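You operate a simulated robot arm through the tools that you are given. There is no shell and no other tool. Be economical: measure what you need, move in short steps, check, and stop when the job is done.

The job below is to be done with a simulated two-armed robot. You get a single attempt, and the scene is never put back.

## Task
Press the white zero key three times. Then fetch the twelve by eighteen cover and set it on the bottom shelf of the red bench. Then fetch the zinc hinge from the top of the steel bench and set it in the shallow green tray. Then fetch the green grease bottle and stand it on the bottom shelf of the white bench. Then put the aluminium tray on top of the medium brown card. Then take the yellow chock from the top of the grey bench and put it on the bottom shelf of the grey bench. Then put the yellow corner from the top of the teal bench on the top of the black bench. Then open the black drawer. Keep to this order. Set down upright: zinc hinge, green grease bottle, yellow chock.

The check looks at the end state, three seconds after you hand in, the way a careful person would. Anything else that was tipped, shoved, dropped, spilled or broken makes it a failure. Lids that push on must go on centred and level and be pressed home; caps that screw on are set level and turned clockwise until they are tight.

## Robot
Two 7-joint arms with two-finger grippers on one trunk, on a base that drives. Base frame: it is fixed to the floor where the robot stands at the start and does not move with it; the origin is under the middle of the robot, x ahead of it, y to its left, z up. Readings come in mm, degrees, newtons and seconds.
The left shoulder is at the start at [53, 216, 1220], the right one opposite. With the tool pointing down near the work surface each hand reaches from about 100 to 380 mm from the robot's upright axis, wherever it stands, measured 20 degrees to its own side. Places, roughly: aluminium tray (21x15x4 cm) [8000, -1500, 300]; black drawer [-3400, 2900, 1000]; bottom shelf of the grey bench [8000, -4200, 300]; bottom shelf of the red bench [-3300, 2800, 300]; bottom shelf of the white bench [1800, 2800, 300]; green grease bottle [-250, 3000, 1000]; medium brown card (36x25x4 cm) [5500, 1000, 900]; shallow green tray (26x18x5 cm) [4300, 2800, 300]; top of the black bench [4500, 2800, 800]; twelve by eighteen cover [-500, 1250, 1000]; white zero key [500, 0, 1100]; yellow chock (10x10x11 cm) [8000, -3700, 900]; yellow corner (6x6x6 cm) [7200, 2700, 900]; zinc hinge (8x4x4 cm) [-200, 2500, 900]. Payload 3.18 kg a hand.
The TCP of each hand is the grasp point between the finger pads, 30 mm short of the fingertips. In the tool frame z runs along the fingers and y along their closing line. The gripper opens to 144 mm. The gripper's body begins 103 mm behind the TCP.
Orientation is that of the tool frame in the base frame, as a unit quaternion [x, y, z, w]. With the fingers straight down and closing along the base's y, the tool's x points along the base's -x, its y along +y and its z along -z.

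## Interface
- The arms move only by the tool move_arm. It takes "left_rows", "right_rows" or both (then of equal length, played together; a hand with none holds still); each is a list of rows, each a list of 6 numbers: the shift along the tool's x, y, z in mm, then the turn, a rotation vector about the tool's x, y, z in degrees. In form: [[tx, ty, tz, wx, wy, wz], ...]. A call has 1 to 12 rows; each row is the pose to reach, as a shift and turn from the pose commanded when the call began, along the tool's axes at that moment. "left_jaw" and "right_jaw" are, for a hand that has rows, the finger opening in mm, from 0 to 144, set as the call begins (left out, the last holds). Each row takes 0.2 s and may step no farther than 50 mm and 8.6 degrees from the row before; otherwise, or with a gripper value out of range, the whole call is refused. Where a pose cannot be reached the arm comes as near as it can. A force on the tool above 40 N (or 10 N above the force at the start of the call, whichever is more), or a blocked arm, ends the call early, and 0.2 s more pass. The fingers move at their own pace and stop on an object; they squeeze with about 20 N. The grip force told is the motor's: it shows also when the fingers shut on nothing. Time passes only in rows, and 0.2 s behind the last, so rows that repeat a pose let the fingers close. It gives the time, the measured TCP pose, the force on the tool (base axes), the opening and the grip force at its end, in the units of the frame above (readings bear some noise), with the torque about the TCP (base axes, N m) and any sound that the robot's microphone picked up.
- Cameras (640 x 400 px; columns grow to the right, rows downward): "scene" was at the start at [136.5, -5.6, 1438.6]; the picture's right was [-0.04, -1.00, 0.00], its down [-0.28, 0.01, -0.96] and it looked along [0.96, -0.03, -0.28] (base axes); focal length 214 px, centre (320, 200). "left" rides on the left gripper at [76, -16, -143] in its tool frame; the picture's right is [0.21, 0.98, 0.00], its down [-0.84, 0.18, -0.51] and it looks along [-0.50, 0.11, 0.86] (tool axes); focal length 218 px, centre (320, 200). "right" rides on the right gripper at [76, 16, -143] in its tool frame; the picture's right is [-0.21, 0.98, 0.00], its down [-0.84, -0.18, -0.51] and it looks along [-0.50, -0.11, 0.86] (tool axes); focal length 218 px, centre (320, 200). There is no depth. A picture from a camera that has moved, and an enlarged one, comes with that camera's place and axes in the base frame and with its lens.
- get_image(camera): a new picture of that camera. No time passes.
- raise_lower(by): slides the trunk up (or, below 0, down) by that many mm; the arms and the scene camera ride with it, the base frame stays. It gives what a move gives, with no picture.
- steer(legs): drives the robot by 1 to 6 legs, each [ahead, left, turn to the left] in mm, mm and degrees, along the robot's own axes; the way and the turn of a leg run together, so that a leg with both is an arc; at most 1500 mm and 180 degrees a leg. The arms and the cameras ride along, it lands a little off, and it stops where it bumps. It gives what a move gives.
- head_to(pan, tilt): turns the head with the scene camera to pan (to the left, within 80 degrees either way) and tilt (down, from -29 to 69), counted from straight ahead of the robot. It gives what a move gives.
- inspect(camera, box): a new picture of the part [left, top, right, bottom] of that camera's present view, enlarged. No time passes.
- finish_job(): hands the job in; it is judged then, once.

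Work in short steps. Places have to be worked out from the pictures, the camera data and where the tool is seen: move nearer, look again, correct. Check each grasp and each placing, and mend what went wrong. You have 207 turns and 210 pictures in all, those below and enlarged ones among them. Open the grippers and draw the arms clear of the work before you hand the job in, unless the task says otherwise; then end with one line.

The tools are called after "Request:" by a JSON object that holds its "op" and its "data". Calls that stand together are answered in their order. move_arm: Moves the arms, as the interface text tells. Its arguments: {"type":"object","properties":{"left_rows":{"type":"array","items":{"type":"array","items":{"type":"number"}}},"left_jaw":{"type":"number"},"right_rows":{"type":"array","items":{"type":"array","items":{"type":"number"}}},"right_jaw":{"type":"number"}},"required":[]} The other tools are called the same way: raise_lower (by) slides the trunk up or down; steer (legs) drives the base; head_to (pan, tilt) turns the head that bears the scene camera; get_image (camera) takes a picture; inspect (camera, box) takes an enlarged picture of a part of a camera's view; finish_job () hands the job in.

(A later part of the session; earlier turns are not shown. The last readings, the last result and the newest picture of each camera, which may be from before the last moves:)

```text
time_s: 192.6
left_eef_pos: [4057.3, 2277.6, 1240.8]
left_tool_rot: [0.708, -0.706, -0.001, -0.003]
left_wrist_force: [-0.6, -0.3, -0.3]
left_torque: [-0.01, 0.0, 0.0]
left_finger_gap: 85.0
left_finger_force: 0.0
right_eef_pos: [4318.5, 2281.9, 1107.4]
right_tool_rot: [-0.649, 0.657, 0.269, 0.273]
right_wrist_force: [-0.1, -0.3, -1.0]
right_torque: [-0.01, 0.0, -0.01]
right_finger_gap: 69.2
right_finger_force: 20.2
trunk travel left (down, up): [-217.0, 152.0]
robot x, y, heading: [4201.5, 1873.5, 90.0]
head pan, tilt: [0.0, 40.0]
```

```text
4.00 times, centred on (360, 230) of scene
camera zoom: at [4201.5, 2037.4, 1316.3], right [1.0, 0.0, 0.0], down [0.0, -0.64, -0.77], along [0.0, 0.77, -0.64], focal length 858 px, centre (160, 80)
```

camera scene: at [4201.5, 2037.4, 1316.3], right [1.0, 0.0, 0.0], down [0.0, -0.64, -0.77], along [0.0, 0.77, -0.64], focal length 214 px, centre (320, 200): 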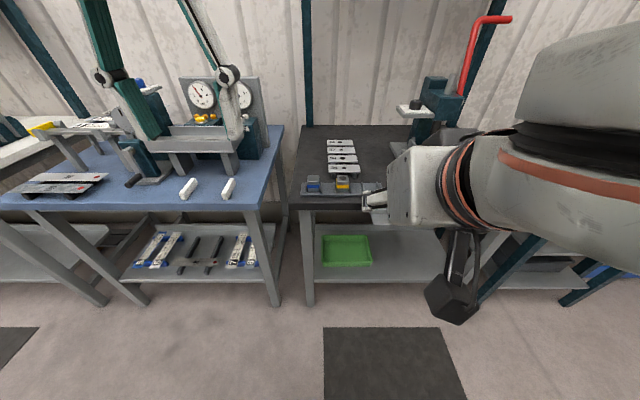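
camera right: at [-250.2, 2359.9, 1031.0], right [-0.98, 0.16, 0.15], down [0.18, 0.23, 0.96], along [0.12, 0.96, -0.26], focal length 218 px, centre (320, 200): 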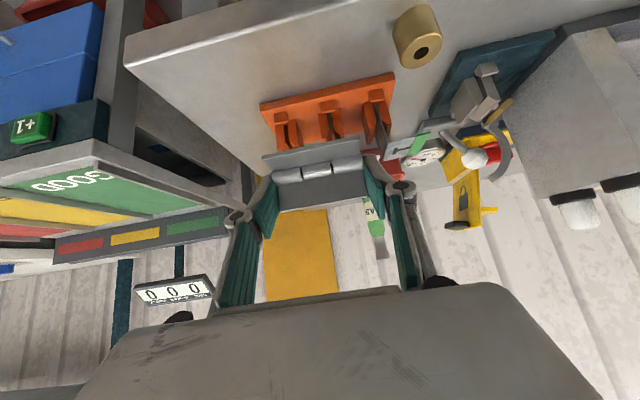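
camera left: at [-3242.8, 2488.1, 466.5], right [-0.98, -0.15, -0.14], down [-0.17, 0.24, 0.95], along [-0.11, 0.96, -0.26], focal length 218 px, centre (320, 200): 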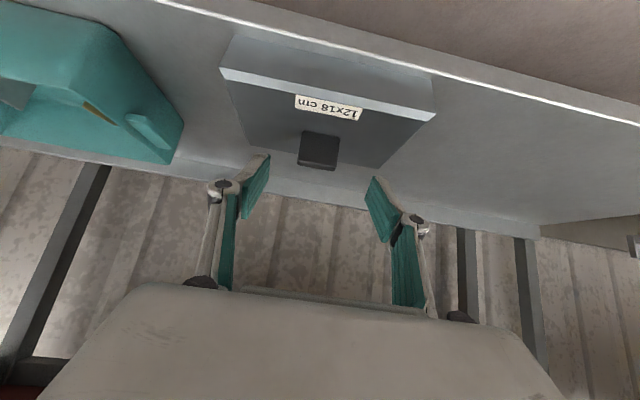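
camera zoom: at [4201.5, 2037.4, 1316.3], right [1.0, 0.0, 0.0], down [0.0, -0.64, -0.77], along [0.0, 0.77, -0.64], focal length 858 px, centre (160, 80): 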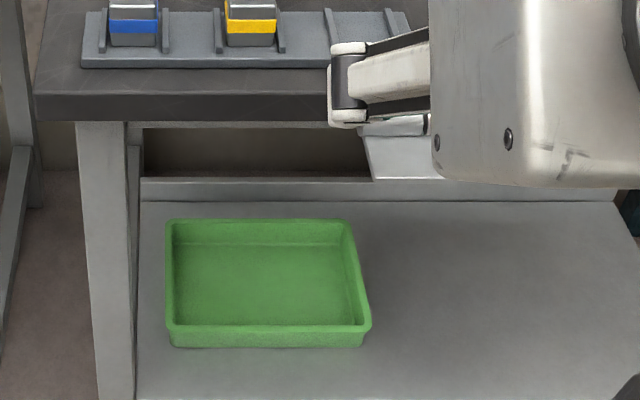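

Tray rim: x 4209–4469, y 2674–2844, z≈383; floor about z 338. I back up 300 mm to have room for the arm-extension sequence, tuck the left hand outward, and extend the right hand.

Request:
{"op": "steer", "data": {"legs": [[-300, 0, 0]]}}

Request:
{"op": "move_arm", "data": {"left_rows": [[12, 20, 0, 0, 0, 0], [24, 40, 0, 0, 0, 0], [36, 60, 0, 0, 0, 0], [48, 80, 0, 0, 0, 0], [50, 85, 0, 0, 0, 0]], "right_rows": [[-6, -7, 37, 0, 0, 0], [-12, -14, 74, 0, 0, 0], [-18, -20, 111, 0, 0, 0], [-24, -27, 148, 0, 0, 0], [-28, -33, 184, 0, 0, 0]]}}

Request:
{"op": "raise_lower", "data": {"by": -120}}

```text
time_s: 194.7
left_eef_pos: [4057.1, 1973.7, 1241.1]
left_tool_rot: [0.709, -0.705, -0.001, -0.003]
left_wrist_force: [-0.2, -0.2, 0.1]
left_torque: [-0.01, -0.04, 0.0]
left_finger_gap: 85.0
left_finger_force: 0.0
right_eef_pos: [4316.3, 1981.7, 1108.2]
right_tool_rot: [-0.651, 0.656, 0.269, 0.273]
right_wrist_force: [0.7, -0.5, -0.4]
right_torque: [0.0, 0.02, -0.03]
right_finger_gap: 69.6
right_finger_force: 20.0
trunk travel left (down, up): [-217.0, 152.0]
robot x, y, heading: [4202.8, 1574.4, 90.0]
head pan, tilt: [0.0, 40.0]
```

```text
time_s: 195.8
left_eef_pos: [3971.9, 1925.9, 1239.5]
left_tool_rot: [0.708, -0.706, 0.0, -0.002]
left_wrist_force: [0.3, 0.6, -0.3]
left_torque: [-0.02, 0.02, 0.03]
left_finger_gap: 84.9
left_finger_force: 0.2
right_eef_pos: [4351.9, 2130.7, 996.0]
right_tool_rot: [-0.651, 0.656, 0.269, 0.272]
right_wrist_force: [0.9, -0.6, -0.7]
right_torque: [0.0, -0.01, -0.01]
right_finger_gap: 69.7
right_finger_force: 19.8
trunk travel left (down, up): [-217.0, 152.0]
robot x, y, heading: [4202.2, 1571.1, 90.0]
head pan, tilt: [0.0, 40.0]
```

```text
time_s: 197.3
left_eef_pos: [3971.9, 1923.7, 1121.6]
left_tool_rot: [0.708, -0.706, -0.001, -0.004]
left_wrist_force: [-0.1, -0.4, 0.7]
left_torque: [0.04, -0.02, -0.04]
left_finger_gap: 85.1
left_finger_force: 0.1
right_eef_pos: [4351.3, 2131.5, 868.0]
right_tool_rot: [-0.654, 0.659, 0.261, 0.264]
right_wrist_force: [-0.3, -0.2, -0.9]
right_torque: [-0.03, 0.0, 0.0]
right_finger_gap: 69.4
right_finger_force: 20.3
trunk travel left (down, up): [-97.0, 272.0]
robot x, y, heading: [4203.7, 1568.0, 90.2]
head pan, tilt: [0.0, 40.0]
```

Good behaviour. I extend forward and down.

Request:
{"op": "move_arm", "data": {"right_rows": [[0, 0, 41, 0, -1.4, 0], [-2, 0, 82, 0, -1.4, 0], [-3, 0, 123, 0, -1.4, 0], [-4, 0, 164, 0, -1.4, 0], [-5, 0, 205, 0, -1.4, 0], [-6, 0, 246, 0, -1.4, 0], [-7, 0, 287, 0, -1.4, 0], [-7, 0, 329, 0, -1.4, 0]]}}

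Request:
{"op": "raise_lower", "data": {"by": -80}}

Request:
{"op": "get_image", "data": {"camera": "scene"}}

```text
time_s: 199.2
left_eef_pos: [3971.3, 1925.0, 1119.9]
left_tool_rot: [0.708, -0.706, 0.001, -0.001]
left_wrist_force: [0.4, 0.6, -0.1]
left_torque: [0.0, 0.0, -0.02]
left_finger_gap: 84.9
left_finger_force: 0.0
right_eef_pos: [4353.3, 2362.7, 632.1]
right_tool_rot: [-0.652, 0.656, 0.268, 0.27]
right_wrist_force: [-0.7, 0.3, -0.5]
right_torque: [-0.01, -0.02, -0.02]
right_finger_gap: 69.3
right_finger_force: 20.3
trunk travel left (down, up): [-97.0, 272.0]
robot x, y, heading: [4200.7, 1570.6, 89.9]
head pan, tilt: [0.0, 40.0]
```

```text
time_s: 200.3
left_eef_pos: [3971.7, 1933.1, 1033.2]
left_tool_rot: [0.708, -0.706, 0.014, 0.01]
left_wrist_force: [0.1, -0.7, -0.2]
left_torque: [0.07, 0.02, 0.0]
left_finger_gap: 84.5
left_finger_force: 0.1
right_eef_pos: [4353.8, 2363.2, 555.4]
right_tool_rot: [-0.65, 0.656, 0.27, 0.272]
right_wrist_force: [-0.4, -0.3, -0.7]
right_torque: [-0.02, 0.04, 0.02]
right_finger_gap: 69.6
right_finger_force: 20.0
trunk travel left (down, up): [-17.0, 352.0]
robot x, y, heading: [4202.2, 1570.4, 89.9]
head pan, tilt: [0.0, 40.0]
```

```text
126 pictures are left
camera scene: at [4201.2, 1931.2, 1073.7], right [1.0, 0.0, 0.0], down [0.0, -0.64, -0.77], along [0.0, 0.77, -0.64], focal length 214 px, centre (320, 200)
```

scene: 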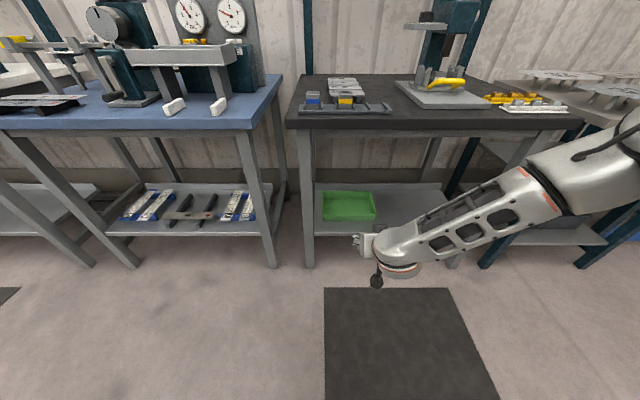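

All as planned. I extend further to ~920 mm forward at z≈450, then check before driving in.

Request:
{"op": "move_arm", "data": {"right_rows": [[-5, 0, 42, 0, 0, 0], [-10, 0, 84, 0, 0, 0], [-14, 0, 126, 0, 0, 0], [-18, 0, 166, 0, 0, 0]]}}

Request:
{"op": "get_image", "data": {"camera": "right"}}

Request:
{"op": "get_image", "data": {"camera": "scene"}}

```text
time_s: 201.3
left_eef_pos: [3972.1, 1935.2, 1032.6]
left_tool_rot: [0.708, -0.706, 0.015, 0.012]
left_wrist_force: [-0.2, -0.3, 0.2]
left_torque: [0.03, 0.02, -0.01]
left_finger_gap: 85.0
left_finger_force: 0.1
right_eef_pos: [4354.8, 2494.4, 447.4]
right_tool_rot: [-0.651, 0.657, 0.267, 0.271]
right_wrist_force: [-0.2, 0.1, -0.9]
right_torque: [0.03, 0.01, 0.02]
right_finger_gap: 69.4
right_finger_force: 19.5
trunk travel left (down, up): [-17.0, 352.0]
robot x, y, heading: [4198.8, 1572.9, 89.9]
head pan, tilt: [0.0, 40.0]
```

```text
125 pictures are left
camera right: at [4338.0, 2338.3, 494.1], right [-0.98, 0.16, 0.15], down [0.18, 0.24, 0.95], along [0.11, 0.96, -0.26], focal length 218 px, centre (320, 200)
```

right: 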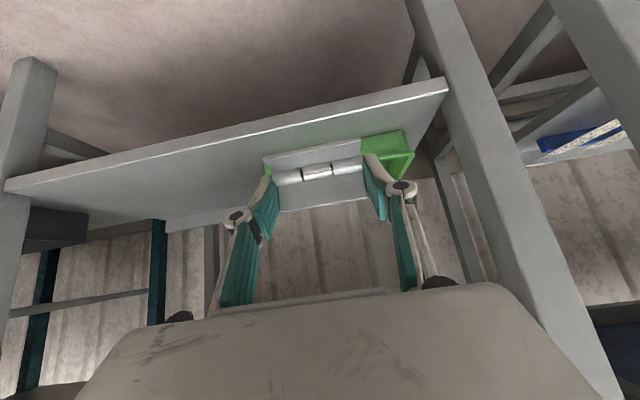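

```text
124 pictures are left
camera scene: at [4201.0, 1933.0, 1072.6], right [1.0, 0.0, 0.0], down [0.0, -0.64, -0.77], along [0.0, 0.77, -0.64], focal length 214 px, centre (320, 200)
```

scene: 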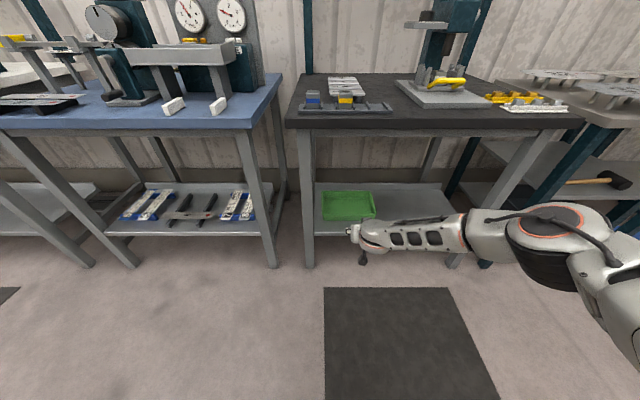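

Clear path: elbow stays right of the tray and in front of the bench edge. I drive 250 ahead and 15 left to bring the hinge over the tray.

Request:
{"op": "steer", "data": {"legs": [[0, 14, 0], [250, 0, 0]]}}

Request:
{"op": "get_image", "data": {"camera": "right"}}

Request:
{"op": "inspect", "data": {"camera": "scene", "box": [280, 180, 440, 280]}}

```text
time_s: 203.6
left_eef_pos: [3957.2, 2181.1, 1032.1]
left_tool_rot: [0.708, -0.706, 0.016, 0.012]
left_wrist_force: [0.2, 0.1, 0.3]
left_torque: [0.0, -0.02, 0.02]
left_finger_gap: 85.0
left_finger_force: 0.1
right_eef_pos: [4339.4, 2740.0, 447.8]
right_tool_rot: [-0.652, 0.656, 0.268, 0.271]
right_wrist_force: [-0.5, 0.3, -1.3]
right_torque: [0.01, -0.03, -0.01]
right_finger_gap: 69.4
right_finger_force: 20.1
trunk travel left (down, up): [-17.0, 352.0]
robot x, y, heading: [4190.0, 1817.3, 90.1]
head pan, tilt: [0.0, 40.0]
```

```text
123 pictures are left
camera right: at [4322.7, 2584.9, 494.8], right [-0.98, 0.15, 0.15], down [0.18, 0.24, 0.95], along [0.11, 0.96, -0.26], focal length 218 px, centre (320, 200)
```

right: 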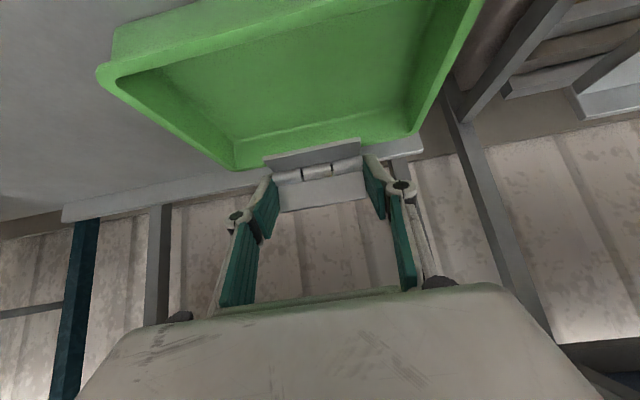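

```text
4.00 times, centred on (360, 230) of scene
camera zoom: at [4186.3, 2179.4, 1072.8], right [1.0, 0.0, 0.0], down [0.0, -0.64, -0.77], along [0.0, 0.77, -0.64], focal length 858 px, centre (160, 80)
```

zoom: 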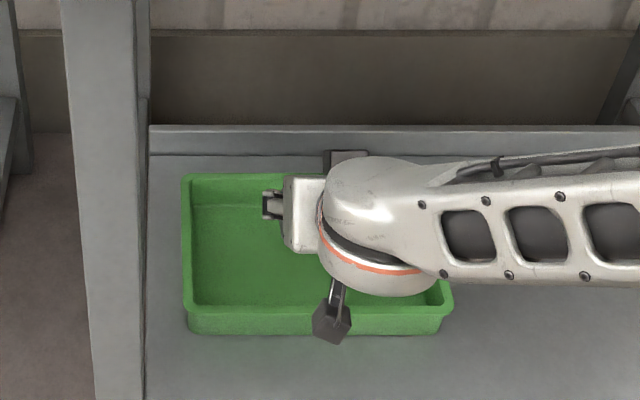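

Positions check: tray y 2686–2847, hinge at 2724–2758. I lower straight down, slow near the tray floor.

Request:
{"op": "move_arm", "data": {"right_rows": [[14, 0, 14, 0, 0, 0], [28, 0, 28, 0, 0, 0], [38, 0, 38, 0, 0, 0], [44, 0, 44, 0, 0, 0], [48, 0, 48, 0, 0, 0], [51, 0, 51, 0, 0, 0], [54, 0, 54, 0, 0, 0]]}}

Request:
{"op": "get_image", "data": {"camera": "right"}}

```text
time_s: 205.2
left_eef_pos: [3956.2, 2180.7, 1032.7]
left_tool_rot: [0.708, -0.705, 0.016, 0.012]
left_wrist_force: [-0.9, 0.3, 0.1]
left_torque: [0.02, 0.03, 0.02]
left_finger_gap: 84.9
left_finger_force: 0.0
right_eef_pos: [4339.3, 2741.7, 371.7]
right_tool_rot: [-0.651, 0.656, 0.268, 0.271]
right_wrist_force: [1.2, -0.1, -1.6]
right_torque: [-0.01, 0.01, 0.0]
right_finger_gap: 69.6
right_finger_force: 20.3
trunk travel left (down, up): [-17.0, 352.0]
robot x, y, heading: [4187.7, 1816.5, 90.1]
head pan, tilt: [0.0, 40.0]
```

```text
121 pictures are left
camera right: at [4322.7, 2585.1, 418.8], right [-0.98, 0.15, 0.15], down [0.18, 0.24, 0.95], along [0.11, 0.96, -0.26], focal length 218 px, centre (320, 200)
```

right: 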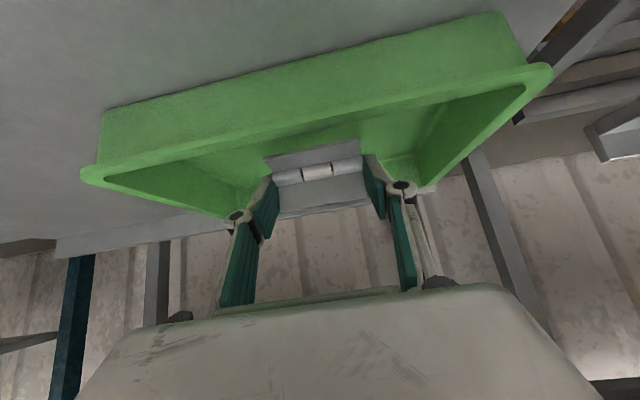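

No contact yet; continuing down in 4 mm steps.

Request:
{"op": "move_arm", "data": {"right_rows": [[3, 0, 3, 0, 0, 0], [6, 0, 6, 0, 0, 0], [9, 0, 9, 0, 0, 0], [12, 0, 12, 0, 0, 0], [15, 0, 15, 0, 0, 0], [18, 0, 18, 0, 0, 0], [21, 0, 21, 0, 0, 0], [24, 0, 24, 0, 0, 0]]}}

Request:
{"op": "get_image", "data": {"camera": "right"}}

```text
time_s: 206.9
left_eef_pos: [3956.6, 2180.9, 1032.8]
left_tool_rot: [0.709, -0.705, 0.015, 0.011]
left_wrist_force: [0.3, 0.1, -0.2]
left_torque: [0.01, -0.02, 0.03]
left_finger_gap: 85.0
left_finger_force: 0.1
right_eef_pos: [4337.7, 2739.9, 337.8]
right_tool_rot: [-0.652, 0.655, 0.269, 0.271]
right_wrist_force: [0.0, -0.5, -1.0]
right_torque: [-0.02, 0.02, 0.0]
right_finger_gap: 69.5
right_finger_force: 20.3
trunk travel left (down, up): [-17.0, 352.0]
robot x, y, heading: [4187.2, 1817.9, 90.2]
head pan, tilt: [0.0, 40.0]
```

```text
120 pictures are left
camera right: at [4322.3, 2584.8, 384.9], right [-0.98, 0.15, 0.15], down [0.18, 0.24, 0.95], along [0.11, 0.96, -0.26], focal length 218 px, centre (320, 200)
```

right: 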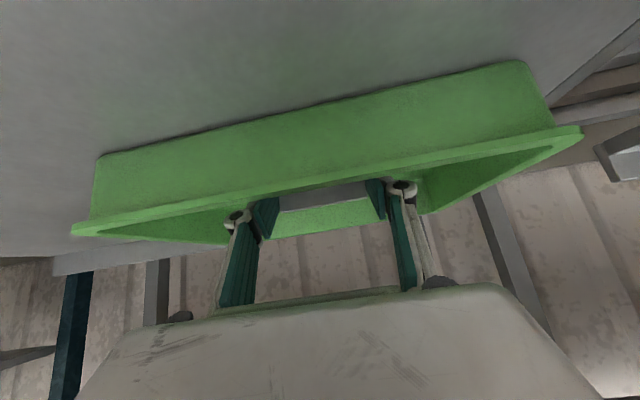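

The rim is at about z 350, floor near 305; contact is imminent. I shift 15 mm deeper for finger clearance over the front rim and lower in 2 mm steps.

Request:
{"op": "move_arm", "data": {"right_rows": [[-10, 0, 10, 0, 0, 0], [-8, 0, 12, 0, 0, 0], [-6.5, 0, 13.5, 0, 0, 0], [-5, 0, 15, 0, 0, 0], [-3.5, 0, 16.5, 0, 0, 0], [-2, 0, 18, 0, 0, 0], [-0.5, 0, 19.5, 0, 0, 0], [1, 0, 21, 0, 0, 0]]}}

Request:
{"op": "get_image", "data": {"camera": "right"}}

```text
time_s: 208.8
left_eef_pos: [3956.8, 2180.7, 1033.7]
left_tool_rot: [0.708, -0.706, 0.015, 0.012]
left_wrist_force: [0.4, -0.4, 0.4]
left_torque: [-0.02, -0.02, -0.03]
left_finger_gap: 84.8
left_finger_force: 0.0
right_eef_pos: [4340.8, 2745.3, 332.8]
right_tool_rot: [-0.652, 0.655, 0.269, 0.27]
right_wrist_force: [0.4, 0.6, -0.6]
right_torque: [-0.03, 0.02, -0.01]
right_finger_gap: 69.5
right_finger_force: 19.8
right hand out of reach, approached as far as the arm can: row 1, 2, 3, 4, 5, 6, 7, 8
trunk travel left (down, up): [-17.0, 352.0]
robot x, y, heading: [4184.7, 1816.5, 90.1]
head pan, tilt: [0.0, 40.0]
```

```text
119 pictures are left
camera right: at [4324.9, 2589.4, 380.8], right [-0.98, 0.15, 0.15], down [0.18, 0.24, 0.95], along [0.11, 0.96, -0.26], focal length 218 px, centre (320, 200)
```

right: 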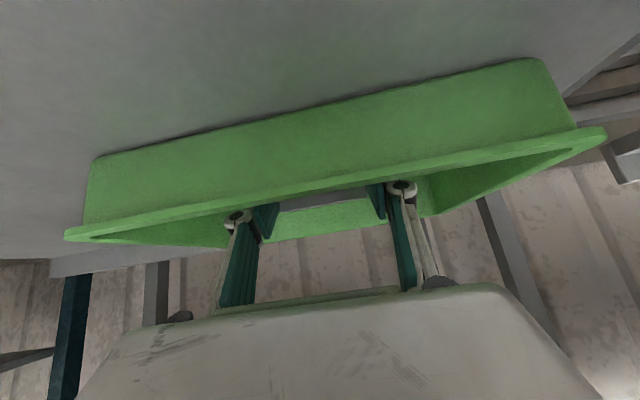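

The arm is at its reach limit. I use the remaining trunk travel, 14 mm, to lower on.

Request:
{"op": "raise_lower", "data": {"by": -10}}

Request:
{"op": "inspect", "data": {"camera": "scene", "box": [280, 180, 440, 280]}}

```text
time_s: 209.2
left_eef_pos: [3958.1, 2181.0, 1021.9]
left_tool_rot: [0.708, -0.706, 0.02, 0.013]
left_wrist_force: [-0.2, 0.4, 0.6]
left_torque: [-0.04, -0.02, -0.01]
left_finger_gap: 84.8
left_finger_force: 0.1
right_eef_pos: [4342.8, 2751.4, 333.3]
right_tool_rot: [-0.65, 0.654, 0.272, 0.276]
right_wrist_force: [-0.4, 4.4, 10.0]
right_torque: [0.15, 0.27, -0.09]
right_finger_gap: 69.4
right_finger_force: 20.5
trunk travel left (down, up): [-10.0, 360.0]
robot x, y, heading: [4190.2, 1816.6, 89.9]
head pan, tilt: [0.0, 40.0]
stopped: the force on the tool passed its limit at 51 N (the readings are from after the stop); the commanded pose is now the measured one
```

```text
4.00 times, centred on (360, 230) of scene
camera zoom: at [4186.4, 2183.6, 1063.7], right [1.0, 0.0, 0.0], down [0.0, -0.64, -0.77], along [0.0, 0.77, -0.64], focal length 858 px, centre (160, 80)
```

zoom: 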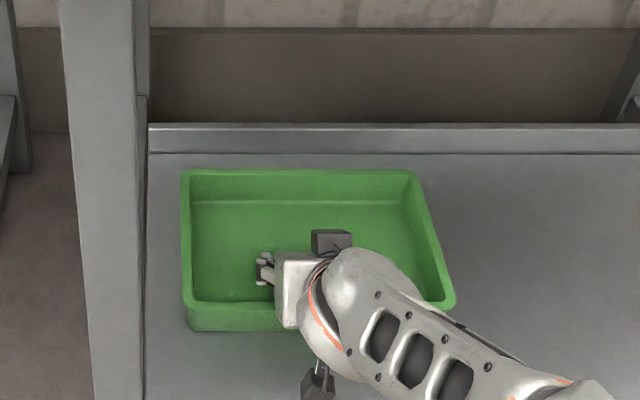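

Contact with the tray floor. I open the jaws and look.

Request:
{"op": "move_arm", "data": {"right_rows": [[0, 0, 0, 0, 0, 0], [0, 0, 0, 0, 0, 0]], "right_jaw": 100}}

Request:
{"op": "move_arm", "data": {"right_rows": [[-2, 0, -12, 0, 0, 0], [-4, 0, -40, 0, 0, 0], [-6, 0, -75, 0, 0, 0], [-8, 0, -110, 0, 0, 0]]}}

Request:
{"op": "get_image", "data": {"camera": "right"}}

Request:
{"op": "inspect", "data": {"camera": "scene", "box": [280, 180, 440, 280]}}

```text
time_s: 209.8
left_eef_pos: [3958.4, 2182.0, 1022.5]
left_tool_rot: [0.709, -0.705, 0.02, 0.013]
left_wrist_force: [0.2, -0.2, -0.4]
left_torque: [-0.02, -0.03, -0.01]
left_finger_gap: 84.8
left_finger_force: 0.1
right_eef_pos: [4343.0, 2748.4, 328.6]
right_tool_rot: [-0.651, 0.654, 0.271, 0.274]
right_wrist_force: [-0.6, 2.1, 7.8]
right_torque: [0.11, -0.22, 0.2]
right_finger_gap: 100.5
right_finger_force: 0.1
trunk travel left (down, up): [-10.0, 360.0]
robot x, y, heading: [4190.7, 1819.8, 90.0]
head pan, tilt: [0.0, 40.0]
```

```text
time_s: 210.8
left_eef_pos: [3957.6, 2181.2, 1022.5]
left_tool_rot: [0.708, -0.706, 0.02, 0.014]
left_wrist_force: [0.0, -1.4, 0.0]
left_torque: [0.09, 0.01, 0.02]
left_finger_gap: 85.1
left_finger_force: 0.1
right_eef_pos: [4343.1, 2675.1, 409.7]
right_tool_rot: [-0.651, 0.657, 0.266, 0.274]
right_wrist_force: [-2.1, -5.5, -2.3]
right_torque: [0.7, -0.15, -0.16]
right_finger_gap: 99.9
right_finger_force: 0.1
right hand out of reach, approached as far as the arm can: row 1, 2
trunk travel left (down, up): [-10.0, 360.0]
robot x, y, heading: [4187.9, 1818.1, 90.2]
head pan, tilt: [0.0, 40.0]
```

```text
117 pictures are left
camera right: at [4325.6, 2520.1, 457.0], right [-0.98, 0.16, 0.14], down [0.18, 0.24, 0.95], along [0.12, 0.96, -0.26], focal length 218 px, centre (320, 200)
```

right: 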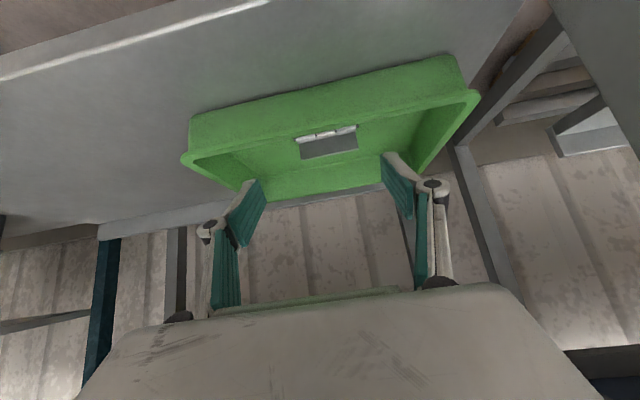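

```text
4.00 times, centred on (360, 230) of scene
camera zoom: at [4186.5, 2183.8, 1062.7], right [1.0, 0.0, 0.0], down [0.0, -0.64, -0.77], along [0.0, 0.77, -0.64], focal length 858 px, centre (160, 80)
```

zoom: 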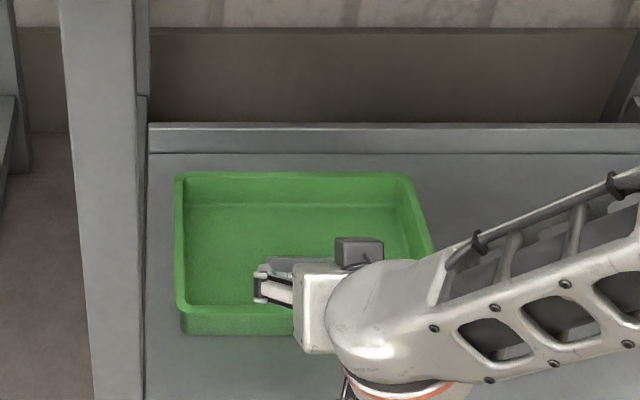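

The hinge stands upright in the tray. A small side force remains on the hand, so I lift straight up next and check the tray.

Request:
{"op": "move_arm", "data": {"right_rows": [[-14, 0, -14, 0, 0, 0], [-28, 0, -28, 0, 0, 0], [-42, 0, -42, 0, 0, 0]]}}

Request:
{"op": "inspect", "data": {"camera": "scene", "box": [280, 180, 440, 280]}}

Request:
{"op": "get_image", "data": {"camera": "right"}}

```text
time_s: 211.7
left_eef_pos: [3957.9, 2181.9, 1022.8]
left_tool_rot: [0.708, -0.705, 0.019, 0.013]
left_wrist_force: [-0.7, 0.2, -0.4]
left_torque: [0.0, 0.01, 0.01]
left_finger_gap: 85.0
left_finger_force: 0.1
right_eef_pos: [4342.2, 2677.7, 471.8]
right_tool_rot: [-0.651, 0.654, 0.271, 0.274]
right_wrist_force: [-1.2, -0.2, -0.3]
right_torque: [0.02, -0.01, -0.02]
right_finger_gap: 99.6
right_finger_force: 0.0
trunk travel left (down, up): [-10.0, 360.0]
robot x, y, heading: [4186.5, 1820.5, 90.0]
head pan, tilt: [0.0, 40.0]
```

```text
4.00 times, centred on (360, 230) of scene
camera zoom: at [4186.6, 2183.9, 1063.6], right [1.0, 0.0, 0.0], down [0.0, -0.64, -0.77], along [0.0, 0.77, -0.64], focal length 858 px, centre (160, 80)
```

zoom: 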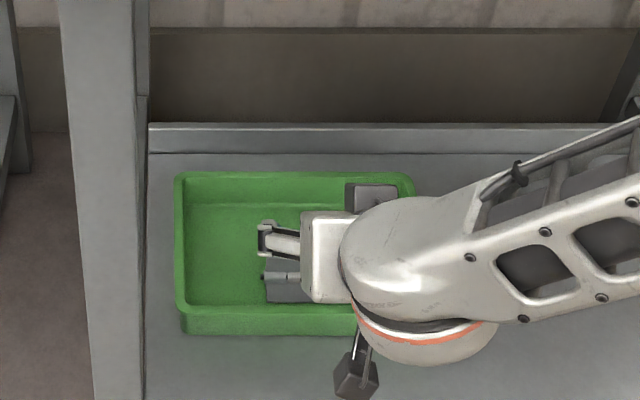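

```text
114 pictures are left
camera right: at [4325.2, 2520.9, 519.0], right [-0.98, 0.15, 0.15], down [0.18, 0.23, 0.96], along [0.11, 0.96, -0.25], focal length 218 px, centre (320, 200)
```

right: 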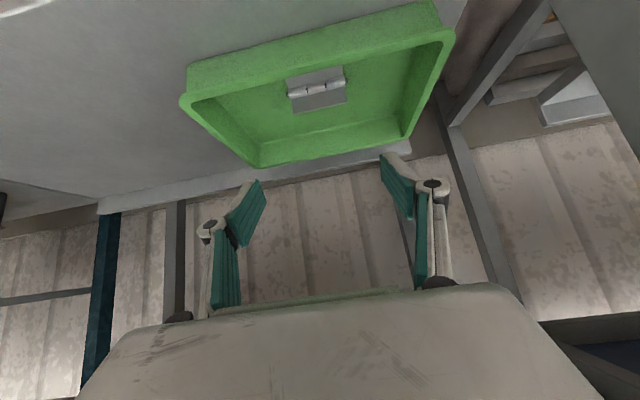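

Hinge is properly in the tray. I back the robot out 300 mm and raise the trunk.

Request:
{"op": "steer", "data": {"legs": [[-300, 0, 0]]}}

Request:
{"op": "raise_lower", "data": {"by": 200}}

Request:
{"op": "move_arm", "data": {"right_rows": [[-10, 0, -42, 0, 0, 0], [-20, 0, -85, 0, 0, 0], [-30, 0, -128, 0, 0, 0], [-40, 0, -170, 0, 0, 0], [-50, 0, -212, 0, 0, 0], [-60, 0, -255, 0, 0, 0], [-70, 0, -298, 0, 0, 0], [-80, 0, -340, 0, 0, 0], [-85, 0, -380, 0, 0, 0], [-90, 0, -410, 0, 0, 0]]}}

```text
time_s: 213.7
left_eef_pos: [3958.2, 1884.8, 1023.1]
left_tool_rot: [0.708, -0.706, 0.02, 0.013]
left_wrist_force: [-0.3, -0.6, -0.1]
left_torque: [0.05, 0.01, 0.0]
left_finger_gap: 85.1
left_finger_force: 0.1
right_eef_pos: [4342.2, 2378.9, 471.4]
right_tool_rot: [-0.651, 0.655, 0.27, 0.273]
right_wrist_force: [0.4, 0.9, -0.5]
right_torque: [0.0, -0.02, 0.01]
right_finger_gap: 100.0
right_finger_force: 0.1
trunk travel left (down, up): [-10.0, 360.0]
robot x, y, heading: [4188.0, 1517.6, 89.8]
head pan, tilt: [0.0, 40.0]
```

```text
time_s: 215.9
left_eef_pos: [3958.5, 1885.6, 1222.1]
left_tool_rot: [0.709, -0.705, 0.021, 0.015]
left_wrist_force: [-0.1, 0.7, -0.7]
left_torque: [-0.05, 0.0, -0.02]
left_finger_gap: 84.8
left_finger_force: 0.1
right_eef_pos: [4340.9, 2378.2, 669.0]
right_tool_rot: [-0.652, 0.655, 0.269, 0.272]
right_wrist_force: [-0.6, -0.6, -0.2]
right_torque: [0.02, 0.0, 0.02]
right_finger_gap: 99.7
right_finger_force: 0.0
trunk travel left (down, up): [-210.0, 160.0]
robot x, y, heading: [4192.0, 1520.7, 90.1]
head pan, tilt: [0.0, 40.0]
```

```text
time_s: 218.1
left_eef_pos: [3958.5, 1883.6, 1222.2]
left_tool_rot: [0.709, -0.705, 0.02, 0.013]
left_wrist_force: [0.1, -0.5, 0.5]
left_torque: [0.02, -0.01, 0.04]
left_finger_gap: 85.0
left_finger_force: 0.0
right_eef_pos: [4339.3, 2150.6, 1024.1]
right_tool_rot: [-0.651, 0.654, 0.271, 0.274]
right_wrist_force: [-0.3, 0.8, -0.1]
right_torque: [-0.01, 0.0, -0.01]
right_finger_gap: 100.1
right_finger_force: 0.0
trunk travel left (down, up): [-210.0, 160.0]
robot x, y, heading: [4184.7, 1518.4, 90.0]
head pan, tilt: [0.0, 40.0]
```

Clear. Next is the green grease bottle near (-318,2960). I turn west and drive back along the aisle.

Request:
{"op": "steer", "data": {"legs": [[0, 0, 90], [1450, -190, 0], [1450, -190, 0], [1000, 0, 0]]}}

Request:
{"op": "head_to", "data": {"pan": 0, "tilt": 25}}

Request:
{"op": "get_image", "data": {"camera": "scene"}}

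```text
time_s: 240.8
left_eef_pos: [-78.5, 1659.6, 1222.6]
left_tool_rot: [1.0, -0.001, 0.024, -0.004]
left_wrist_force: [0.1, -0.4, 0.7]
left_torque: [0.0, -0.04, 0.01]
left_finger_gap: 85.3
left_finger_force: 0.0
right_eef_pos: [-341.8, 2043.0, 1024.1]
right_tool_rot: [0.923, -0.006, -0.384, -0.004]
right_wrist_force: [0.2, 0.1, -0.5]
right_torque: [-0.02, -0.01, -0.01]
right_finger_gap: 99.9
right_finger_force: 0.1
trunk travel left (down, up): [-210.0, 160.0]
robot x, y, heading: [288.5, 1886.7, 179.8]
head pan, tilt: [0.0, 40.0]
```

```text
time_s: 241.6
left_eef_pos: [-76.9, 1659.0, 1223.0]
left_tool_rot: [1.0, -0.002, 0.023, -0.005]
left_wrist_force: [-0.2, 0.8, 0.1]
left_torque: [-0.01, 0.02, 0.04]
left_finger_gap: 84.9
left_finger_force: 0.0
right_eef_pos: [-341.1, 2041.2, 1024.3]
right_tool_rot: [0.923, -0.006, -0.384, -0.004]
right_wrist_force: [0.0, 0.5, -0.1]
right_torque: [0.02, -0.01, -0.02]
right_finger_gap: 100.1
right_finger_force: 0.1
trunk travel left (down, up): [-210.0, 160.0]
robot x, y, heading: [288.9, 1886.2, 179.6]
head pan, tilt: [0.0, 25.0]
```

```text
113 pictures are left
camera scene: at [108.2, 1885.5, 1331.4], right [0.01, 1.0, 0.0], down [0.42, 0.0, -0.91], along [-0.91, 0.01, -0.42], focal length 214 px, centre (320, 200)
```

scene: 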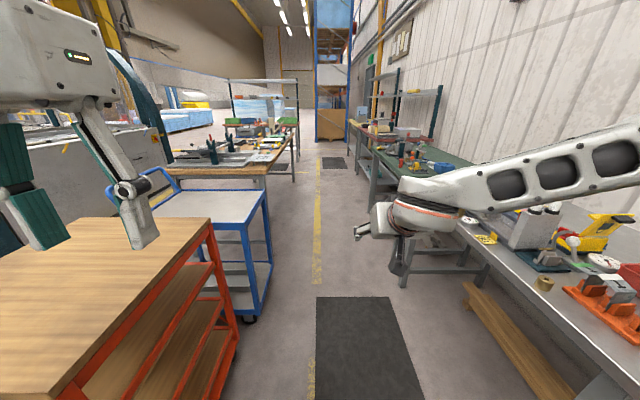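

I drive to x≈-468 and turn right to face the steel bench.

Request:
{"op": "steer", "data": {"legs": [[757, 20, 0.2], [0, 0, -90]]}}

Request:
{"op": "head_to", "data": {"pan": -5, "tilt": 25}}

Request:
{"op": "get_image", "data": {"camera": "scene"}}

Request:
{"op": "get_image", "data": {"camera": "right"}}

```text
time_s: 249.5
left_eef_pos: [-695.2, 2234.4, 1221.8]
left_tool_rot: [-0.706, 0.708, -0.02, -0.013]
left_wrist_force: [-0.7, -0.3, 0.1]
left_torque: [-0.01, 0.01, -0.01]
left_finger_gap: 84.9
left_finger_force: 0.0
right_eef_pos: [-312.3, 2498.5, 1024.8]
right_tool_rot: [-0.649, 0.656, 0.269, 0.274]
right_wrist_force: [0.7, 1.0, -0.4]
right_torque: [0.0, -0.01, 0.01]
right_finger_gap: 99.8
right_finger_force: 0.1
trunk travel left (down, up): [-210.0, 160.0]
robot x, y, heading: [-467.8, 1870.7, 89.8]
head pan, tilt: [0.0, 25.0]
```

```text
time_s: 250.1
left_eef_pos: [-695.8, 2235.4, 1222.9]
left_tool_rot: [-0.706, 0.708, -0.02, -0.014]
left_wrist_force: [0.4, 0.4, -0.5]
left_torque: [0.01, 0.0, 0.01]
left_finger_gap: 85.1
left_finger_force: 0.1
right_eef_pos: [-312.1, 2499.5, 1023.4]
right_tool_rot: [-0.649, 0.657, 0.269, 0.274]
right_wrist_force: [-0.2, -0.4, -0.2]
right_torque: [0.01, 0.0, 0.04]
right_finger_gap: 99.7
right_finger_force: 0.2
trunk travel left (down, up): [-210.0, 160.0]
robot x, y, heading: [-465.9, 1868.8, 89.8]
head pan, tilt: [-5.0, 25.0]
```

```text
112 pictures are left
camera scene: at [-459.5, 2046.0, 1331.5], right [1.0, -0.09, 0.0], down [-0.04, -0.42, -0.91], along [0.08, 0.9, -0.42], focal length 214 px, centre (320, 200)
```

scene: 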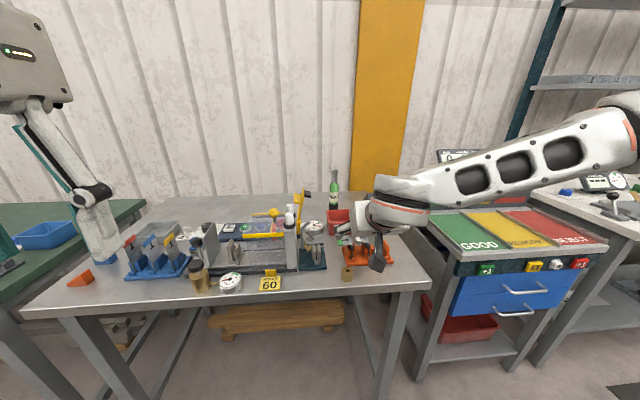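

```text
111 pictures are left
camera right: at [-330.0, 2343.4, 1070.6], right [-0.98, 0.16, 0.15], down [0.18, 0.23, 0.96], along [0.12, 0.96, -0.25], focal length 218 px, centre (320, 200)
```

right: 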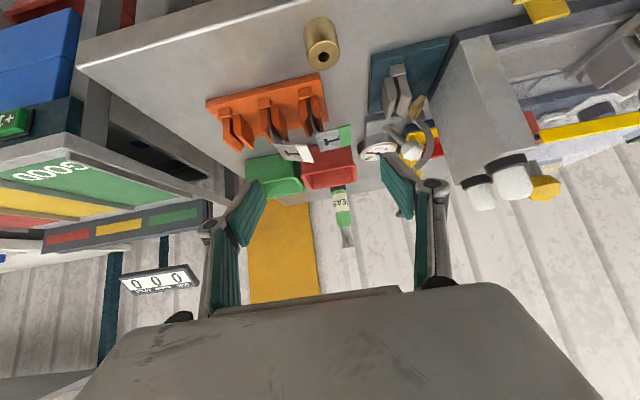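

The bottle is near (-316, 2935), behind the red bin. I drive 290 forward with the hand high, then re-measure.

Request:
{"op": "steer", "data": {"legs": [[285, 0, 0]]}}

Request:
{"op": "get_image", "data": {"camera": "right"}}

Request:
{"op": "get_image", "data": {"camera": "scene"}}

```text
time_s: 252.1
left_eef_pos: [-691.9, 2519.4, 1222.6]
left_tool_rot: [-0.706, 0.708, -0.02, -0.014]
left_wrist_force: [0.7, -0.3, -1.3]
left_torque: [-0.02, 0.02, -0.01]
left_finger_gap: 85.1
left_finger_force: 0.0
right_eef_pos: [-311.0, 2783.6, 1024.2]
right_tool_rot: [-0.649, 0.657, 0.269, 0.274]
right_wrist_force: [0.0, -0.5, -0.7]
right_torque: [0.0, 0.0, 0.04]
right_finger_gap: 100.0
right_finger_force: 0.1
trunk travel left (down, up): [-210.0, 160.0]
robot x, y, heading: [-467.7, 2153.7, 90.0]
head pan, tilt: [-5.0, 25.0]
```

```text
110 pictures are left
camera right: at [-327.8, 2627.6, 1070.5], right [-0.98, 0.16, 0.15], down [0.18, 0.23, 0.96], along [0.12, 0.96, -0.25], focal length 218 px, centre (320, 200)
```

right: 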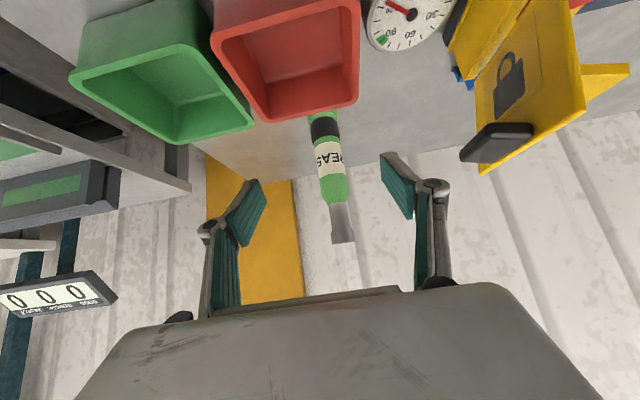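

```text
109 pictures are left
camera scene: at [-457.7, 2330.5, 1331.4], right [1.0, -0.09, 0.0], down [-0.04, -0.42, -0.91], along [0.08, 0.9, -0.42], focal length 214 px, centre (320, 200)
```

scene: 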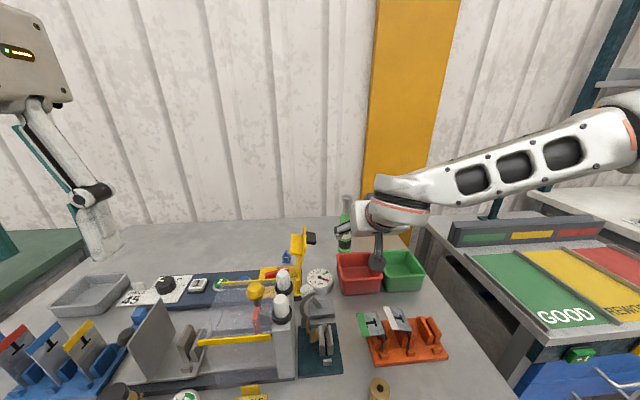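

Re-measured: bottle axis about (-315, 2900), label around z 930–950, red bin rim ending at y≈2840. I advance most of the way along the tool axis and check.

Request:
{"op": "move_arm", "data": {"right_rows": [[-4, 1, 35, 0, 0, 0], [-8, 2, 70, 0, 0, 0], [-12, 4, 105, 0, 0, 0]]}}

Request:
{"op": "get_image", "data": {"camera": "right"}}

Request:
{"op": "inspect", "data": {"camera": "scene", "box": [290, 180, 450, 280]}}

```text
time_s: 252.9
left_eef_pos: [-693.1, 2519.2, 1221.1]
left_tool_rot: [-0.705, 0.708, -0.021, -0.014]
left_wrist_force: [0.2, -0.2, 0.7]
left_torque: [-0.03, -0.04, 0.01]
left_finger_gap: 85.1
left_finger_force: 0.1
right_eef_pos: [-312.5, 2868.9, 956.5]
right_tool_rot: [-0.648, 0.657, 0.269, 0.275]
right_wrist_force: [1.1, 0.6, -0.2]
right_torque: [-0.03, -0.02, -0.01]
right_finger_gap: 99.8
right_finger_force: 0.0
trunk travel left (down, up): [-210.0, 160.0]
robot x, y, heading: [-465.8, 2155.4, 89.6]
head pan, tilt: [-5.0, 25.0]
```

```text
108 pictures are left
camera right: at [-330.4, 2711.7, 1004.6], right [-0.98, 0.16, 0.15], down [0.18, 0.23, 0.96], along [0.12, 0.96, -0.26], focal length 218 px, centre (320, 200)
```

right: 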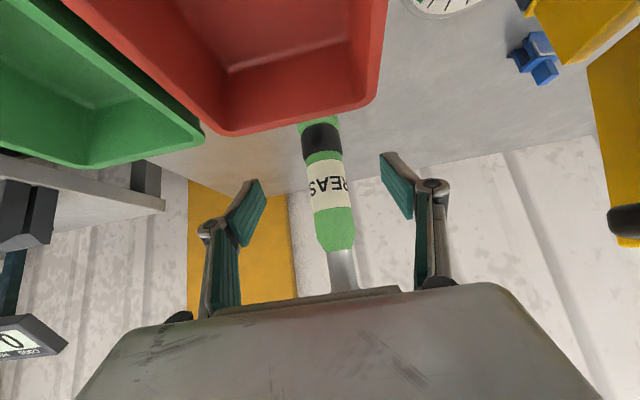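

```text
4.00 times, centred on (370, 230) of scene
camera zoom: at [-457.7, 2331.1, 1331.2], right [1.0, -0.09, 0.0], down [-0.04, -0.42, -0.91], along [0.08, 0.9, -0.42], focal length 858 px, centre (120, 80)
```

zoom: 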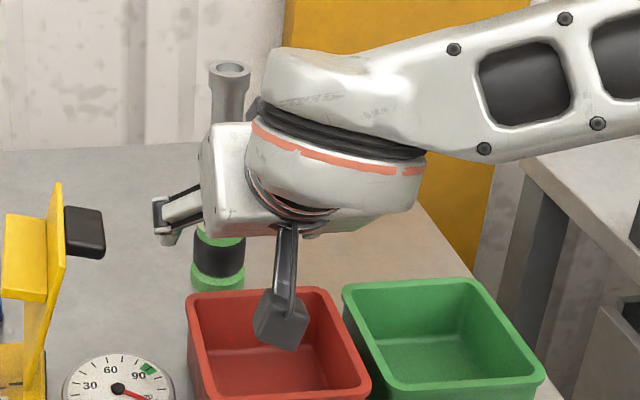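

Both cameras now agree on the bottle axis at (-315, 2941), label mid z≈926. I advance onto it.

Request:
{"op": "move_arm", "data": {"right_rows": [[-9, 1, 24, 0, 0, 0], [-18, 2, 47, 0, 0, 0], [-27, 3, 70, 0, 0, 0]]}}

Request:
{"op": "get_image", "data": {"camera": "right"}}

```text
time_s: 253.7
left_eef_pos: [-693.5, 2520.3, 1222.4]
left_tool_rot: [-0.706, 0.708, -0.02, -0.015]
left_wrist_force: [-0.1, 0.1, 0.6]
left_torque: [0.02, -0.01, 0.0]
left_finger_gap: 85.0
left_finger_force: 0.1
right_eef_pos: [-315.9, 2934.9, 928.3]
right_tool_rot: [-0.649, 0.657, 0.269, 0.274]
right_wrist_force: [-0.2, -0.3, -0.4]
right_torque: [0.0, -0.01, -0.01]
right_finger_gap: 99.8
right_finger_force: 0.0
trunk travel left (down, up): [-210.0, 160.0]
robot x, y, heading: [-462.1, 2154.8, 89.6]
head pan, tilt: [-5.0, 25.0]
```

```text
106 pictures are left
camera right: at [-333.2, 2779.1, 974.5], right [-0.98, 0.16, 0.15], down [0.18, 0.23, 0.96], along [0.12, 0.96, -0.26], focal length 218 px, centre (320, 200)
```

right: 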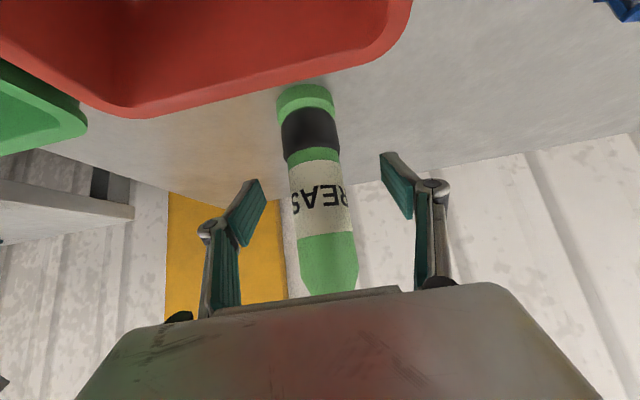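

The bottle sits centred between the fingers. I close.

Request:
{"op": "move_arm", "data": {"right_rows": [[0, 0, 0, 0, 0, 0], [0, 0, 0, 0, 0, 0], [0, 0, 0, 0, 0, 0]], "right_jaw": 20}}

Request:
{"op": "move_arm", "data": {"right_rows": [[-8, 0, -8, 0, 0, 0], [-30, 0, -30, 0, 0, 0], [-55, 0, -55, 0, 0, 0], [-80, 0, -80, 0, 0, 0]]}}

Request:
{"op": "get_image", "data": {"camera": "right"}}

Request:
{"op": "inspect", "data": {"camera": "scene", "box": [290, 140, 450, 240]}}

```text
time_s: 254.5
left_eef_pos: [-693.2, 2518.0, 1222.0]
left_tool_rot: [-0.706, 0.707, -0.02, -0.013]
left_wrist_force: [0.7, -0.1, -0.3]
left_torque: [-0.01, -0.01, 0.01]
left_finger_gap: 85.0
left_finger_force: 0.2
right_eef_pos: [-315.7, 2933.8, 930.0]
right_tool_rot: [-0.649, 0.657, 0.269, 0.274]
right_wrist_force: [0.6, -0.4, 1.3]
right_torque: [-0.03, -0.01, 0.04]
right_finger_gap: 37.4
right_finger_force: 19.9
trunk travel left (down, up): [-210.0, 160.0]
robot x, y, heading: [-463.7, 2150.9, 89.9]
head pan, tilt: [-5.0, 25.0]
```

```text
time_s: 255.5
left_eef_pos: [-693.0, 2517.6, 1223.3]
left_tool_rot: [-0.706, 0.708, -0.02, -0.013]
left_wrist_force: [-0.1, -0.5, -0.2]
left_torque: [0.01, -0.02, -0.03]
left_finger_gap: 84.7
left_finger_force: 0.2
right_eef_pos: [-314.8, 2932.5, 1043.5]
right_tool_rot: [-0.648, 0.657, 0.269, 0.276]
right_wrist_force: [0.5, 0.3, -4.1]
right_torque: [0.03, 0.02, 0.01]
right_finger_gap: 37.6
right_finger_force: 19.9
trunk travel left (down, up): [-210.0, 160.0]
robot x, y, heading: [-465.5, 2152.2, 89.6]
head pan, tilt: [-5.0, 25.0]
```

```text
105 pictures are left
camera right: at [-333.1, 2777.2, 1089.7], right [-0.98, 0.16, 0.15], down [0.18, 0.23, 0.96], along [0.12, 0.96, -0.25], focal length 218 px, centre (320, 200)
```

right: 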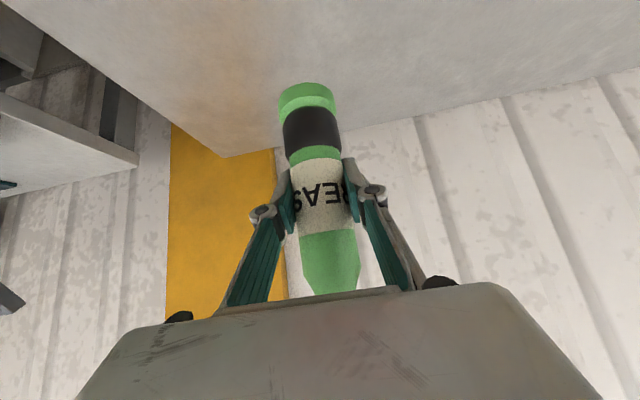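

```text
4.00 times, centred on (370, 190) of scene
camera zoom: at [-457.8, 2329.3, 1331.7], right [1.0, -0.09, 0.0], down [-0.04, -0.42, -0.91], along [0.08, 0.9, -0.42], focal length 858 px, centre (120, 240)
```

zoom: 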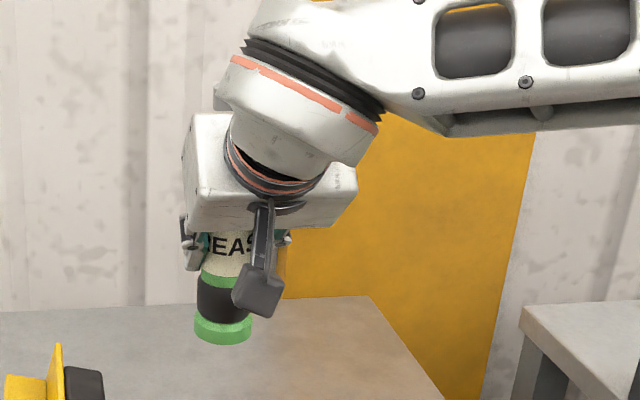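

Bottle gripped and vertical (4 N). I lift a bit more, back off, and retract the arm.

Request:
{"op": "move_arm", "data": {"right_rows": [[-14, 0, -14, 0, 0, 0], [-28, 0, -28, 0, 0, 0]]}}

Request:
{"op": "steer", "data": {"legs": [[-290, 0, 0]]}}

Request:
{"op": "move_arm", "data": {"right_rows": [[30, 0, -30, 0, 0, 0], [60, 0, -60, 0, 0, 0], [90, 0, -90, 0, 0, 0], [120, 0, -120, 0, 0, 0]]}}

```text
time_s: 256.1
left_eef_pos: [-692.8, 2519.6, 1222.3]
left_tool_rot: [-0.706, 0.708, -0.02, -0.013]
left_wrist_force: [-0.4, -1.1, 0.5]
left_torque: [0.01, 0.0, 0.02]
left_finger_gap: 85.3
left_finger_force: 0.1
right_eef_pos: [-314.0, 2933.8, 1081.5]
right_tool_rot: [-0.649, 0.657, 0.269, 0.275]
right_wrist_force: [-0.3, 0.3, -4.2]
right_torque: [0.02, 0.01, 0.02]
right_finger_gap: 37.4
right_finger_force: 20.4
trunk travel left (down, up): [-210.0, 160.0]
robot x, y, heading: [-467.8, 2154.9, 89.6]
head pan, tilt: [-5.0, 25.0]
```

```text
time_s: 258.1
left_eef_pos: [-695.5, 2229.8, 1221.2]
left_tool_rot: [-0.706, 0.708, -0.021, -0.015]
left_wrist_force: [0.9, -1.5, -0.1]
left_torque: [0.04, -0.01, 0.0]
left_finger_gap: 85.0
left_finger_force: 0.1
right_eef_pos: [-316.7, 2645.3, 1082.3]
right_tool_rot: [-0.648, 0.657, 0.27, 0.274]
right_wrist_force: [-0.5, 0.1, -2.3]
right_torque: [0.0, -0.02, -0.01]
right_finger_gap: 37.8
right_finger_force: 20.3
trunk travel left (down, up): [-210.0, 160.0]
robot x, y, heading: [-470.2, 1863.0, 89.7]
head pan, tilt: [-5.0, 25.0]
```

```text
time_s: 259.1
left_eef_pos: [-694.8, 2230.7, 1223.4]
left_tool_rot: [-0.706, 0.708, -0.02, -0.014]
left_wrist_force: [0.7, 0.1, 0.6]
left_torque: [0.03, -0.03, -0.01]
left_finger_gap: 84.8
left_finger_force: 0.1
right_eef_pos: [-318.5, 2473.9, 1081.6]
right_tool_rot: [-0.649, 0.656, 0.27, 0.274]
right_wrist_force: [0.3, 1.7, -2.5]
right_torque: [-0.05, 0.01, 0.04]
right_finger_gap: 37.5
right_finger_force: 19.8
trunk travel left (down, up): [-210.0, 160.0]
robot x, y, heading: [-465.8, 1863.6, 90.0]
head pan, tilt: [-5.0, 25.0]
```

I turn east and drive to the white bench, then face it and look at its shelf.

Request:
{"op": "steer", "data": {"legs": [[0, 0, -90], [1100, 100, 0], [1100, 150, 0], [0, 0, 90]]}}

Request:
{"op": "head_to", "data": {"pan": 0, "tilt": 35}}

Request:
{"op": "get_image", "data": {"camera": "scene"}}

```text
time_s: 277.7
left_eef_pos: [1518.9, 2465.2, 1222.0]
left_tool_rot: [-0.705, 0.709, -0.02, -0.014]
left_wrist_force: [-0.3, 0.1, -0.3]
left_torque: [0.01, -0.01, -0.01]
left_finger_gap: 85.0
left_finger_force: 0.2
right_eef_pos: [1897.5, 2708.4, 1082.1]
right_tool_rot: [-0.647, 0.659, 0.268, 0.275]
right_wrist_force: [-0.4, 0.2, -2.9]
right_torque: [0.01, 0.0, 0.03]
right_finger_gap: 37.5
right_finger_force: 19.6
trunk travel left (down, up): [-210.0, 160.0]
robot x, y, heading: [1748.8, 2099.1, 89.7]
head pan, tilt: [-5.0, 25.0]
```

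```text
time_s: 278.5
left_eef_pos: [1519.3, 2463.4, 1221.0]
left_tool_rot: [-0.704, 0.71, -0.02, -0.015]
left_wrist_force: [-0.7, -0.2, 0.7]
left_torque: [-0.03, -0.02, -0.01]
left_finger_gap: 85.0
left_finger_force: 0.0
right_eef_pos: [1897.2, 2709.4, 1081.1]
right_tool_rot: [-0.647, 0.659, 0.268, 0.275]
right_wrist_force: [-0.1, 0.6, -3.6]
right_torque: [0.01, 0.02, 0.02]
right_finger_gap: 37.8
right_finger_force: 20.1
trunk travel left (down, up): [-210.0, 160.0]
robot x, y, heading: [1744.7, 2097.0, 89.4]
head pan, tilt: [0.0, 35.0]
```

```text
103 pictures are left
camera scene: at [1745.7, 2271.2, 1315.7], right [1.0, -0.01, 0.0], down [-0.01, -0.57, -0.82], along [0.01, 0.82, -0.57], focal length 214 px, centre (320, 200)
```

scene: 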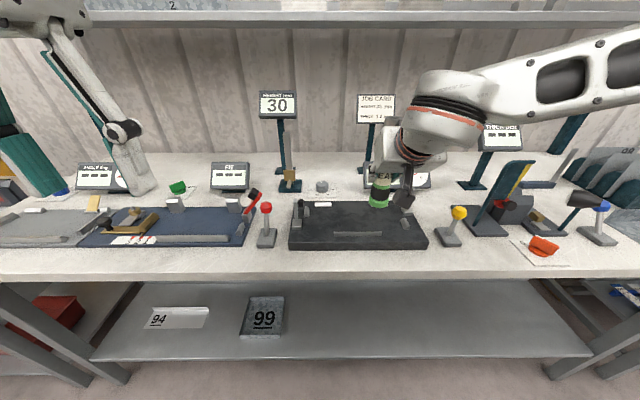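

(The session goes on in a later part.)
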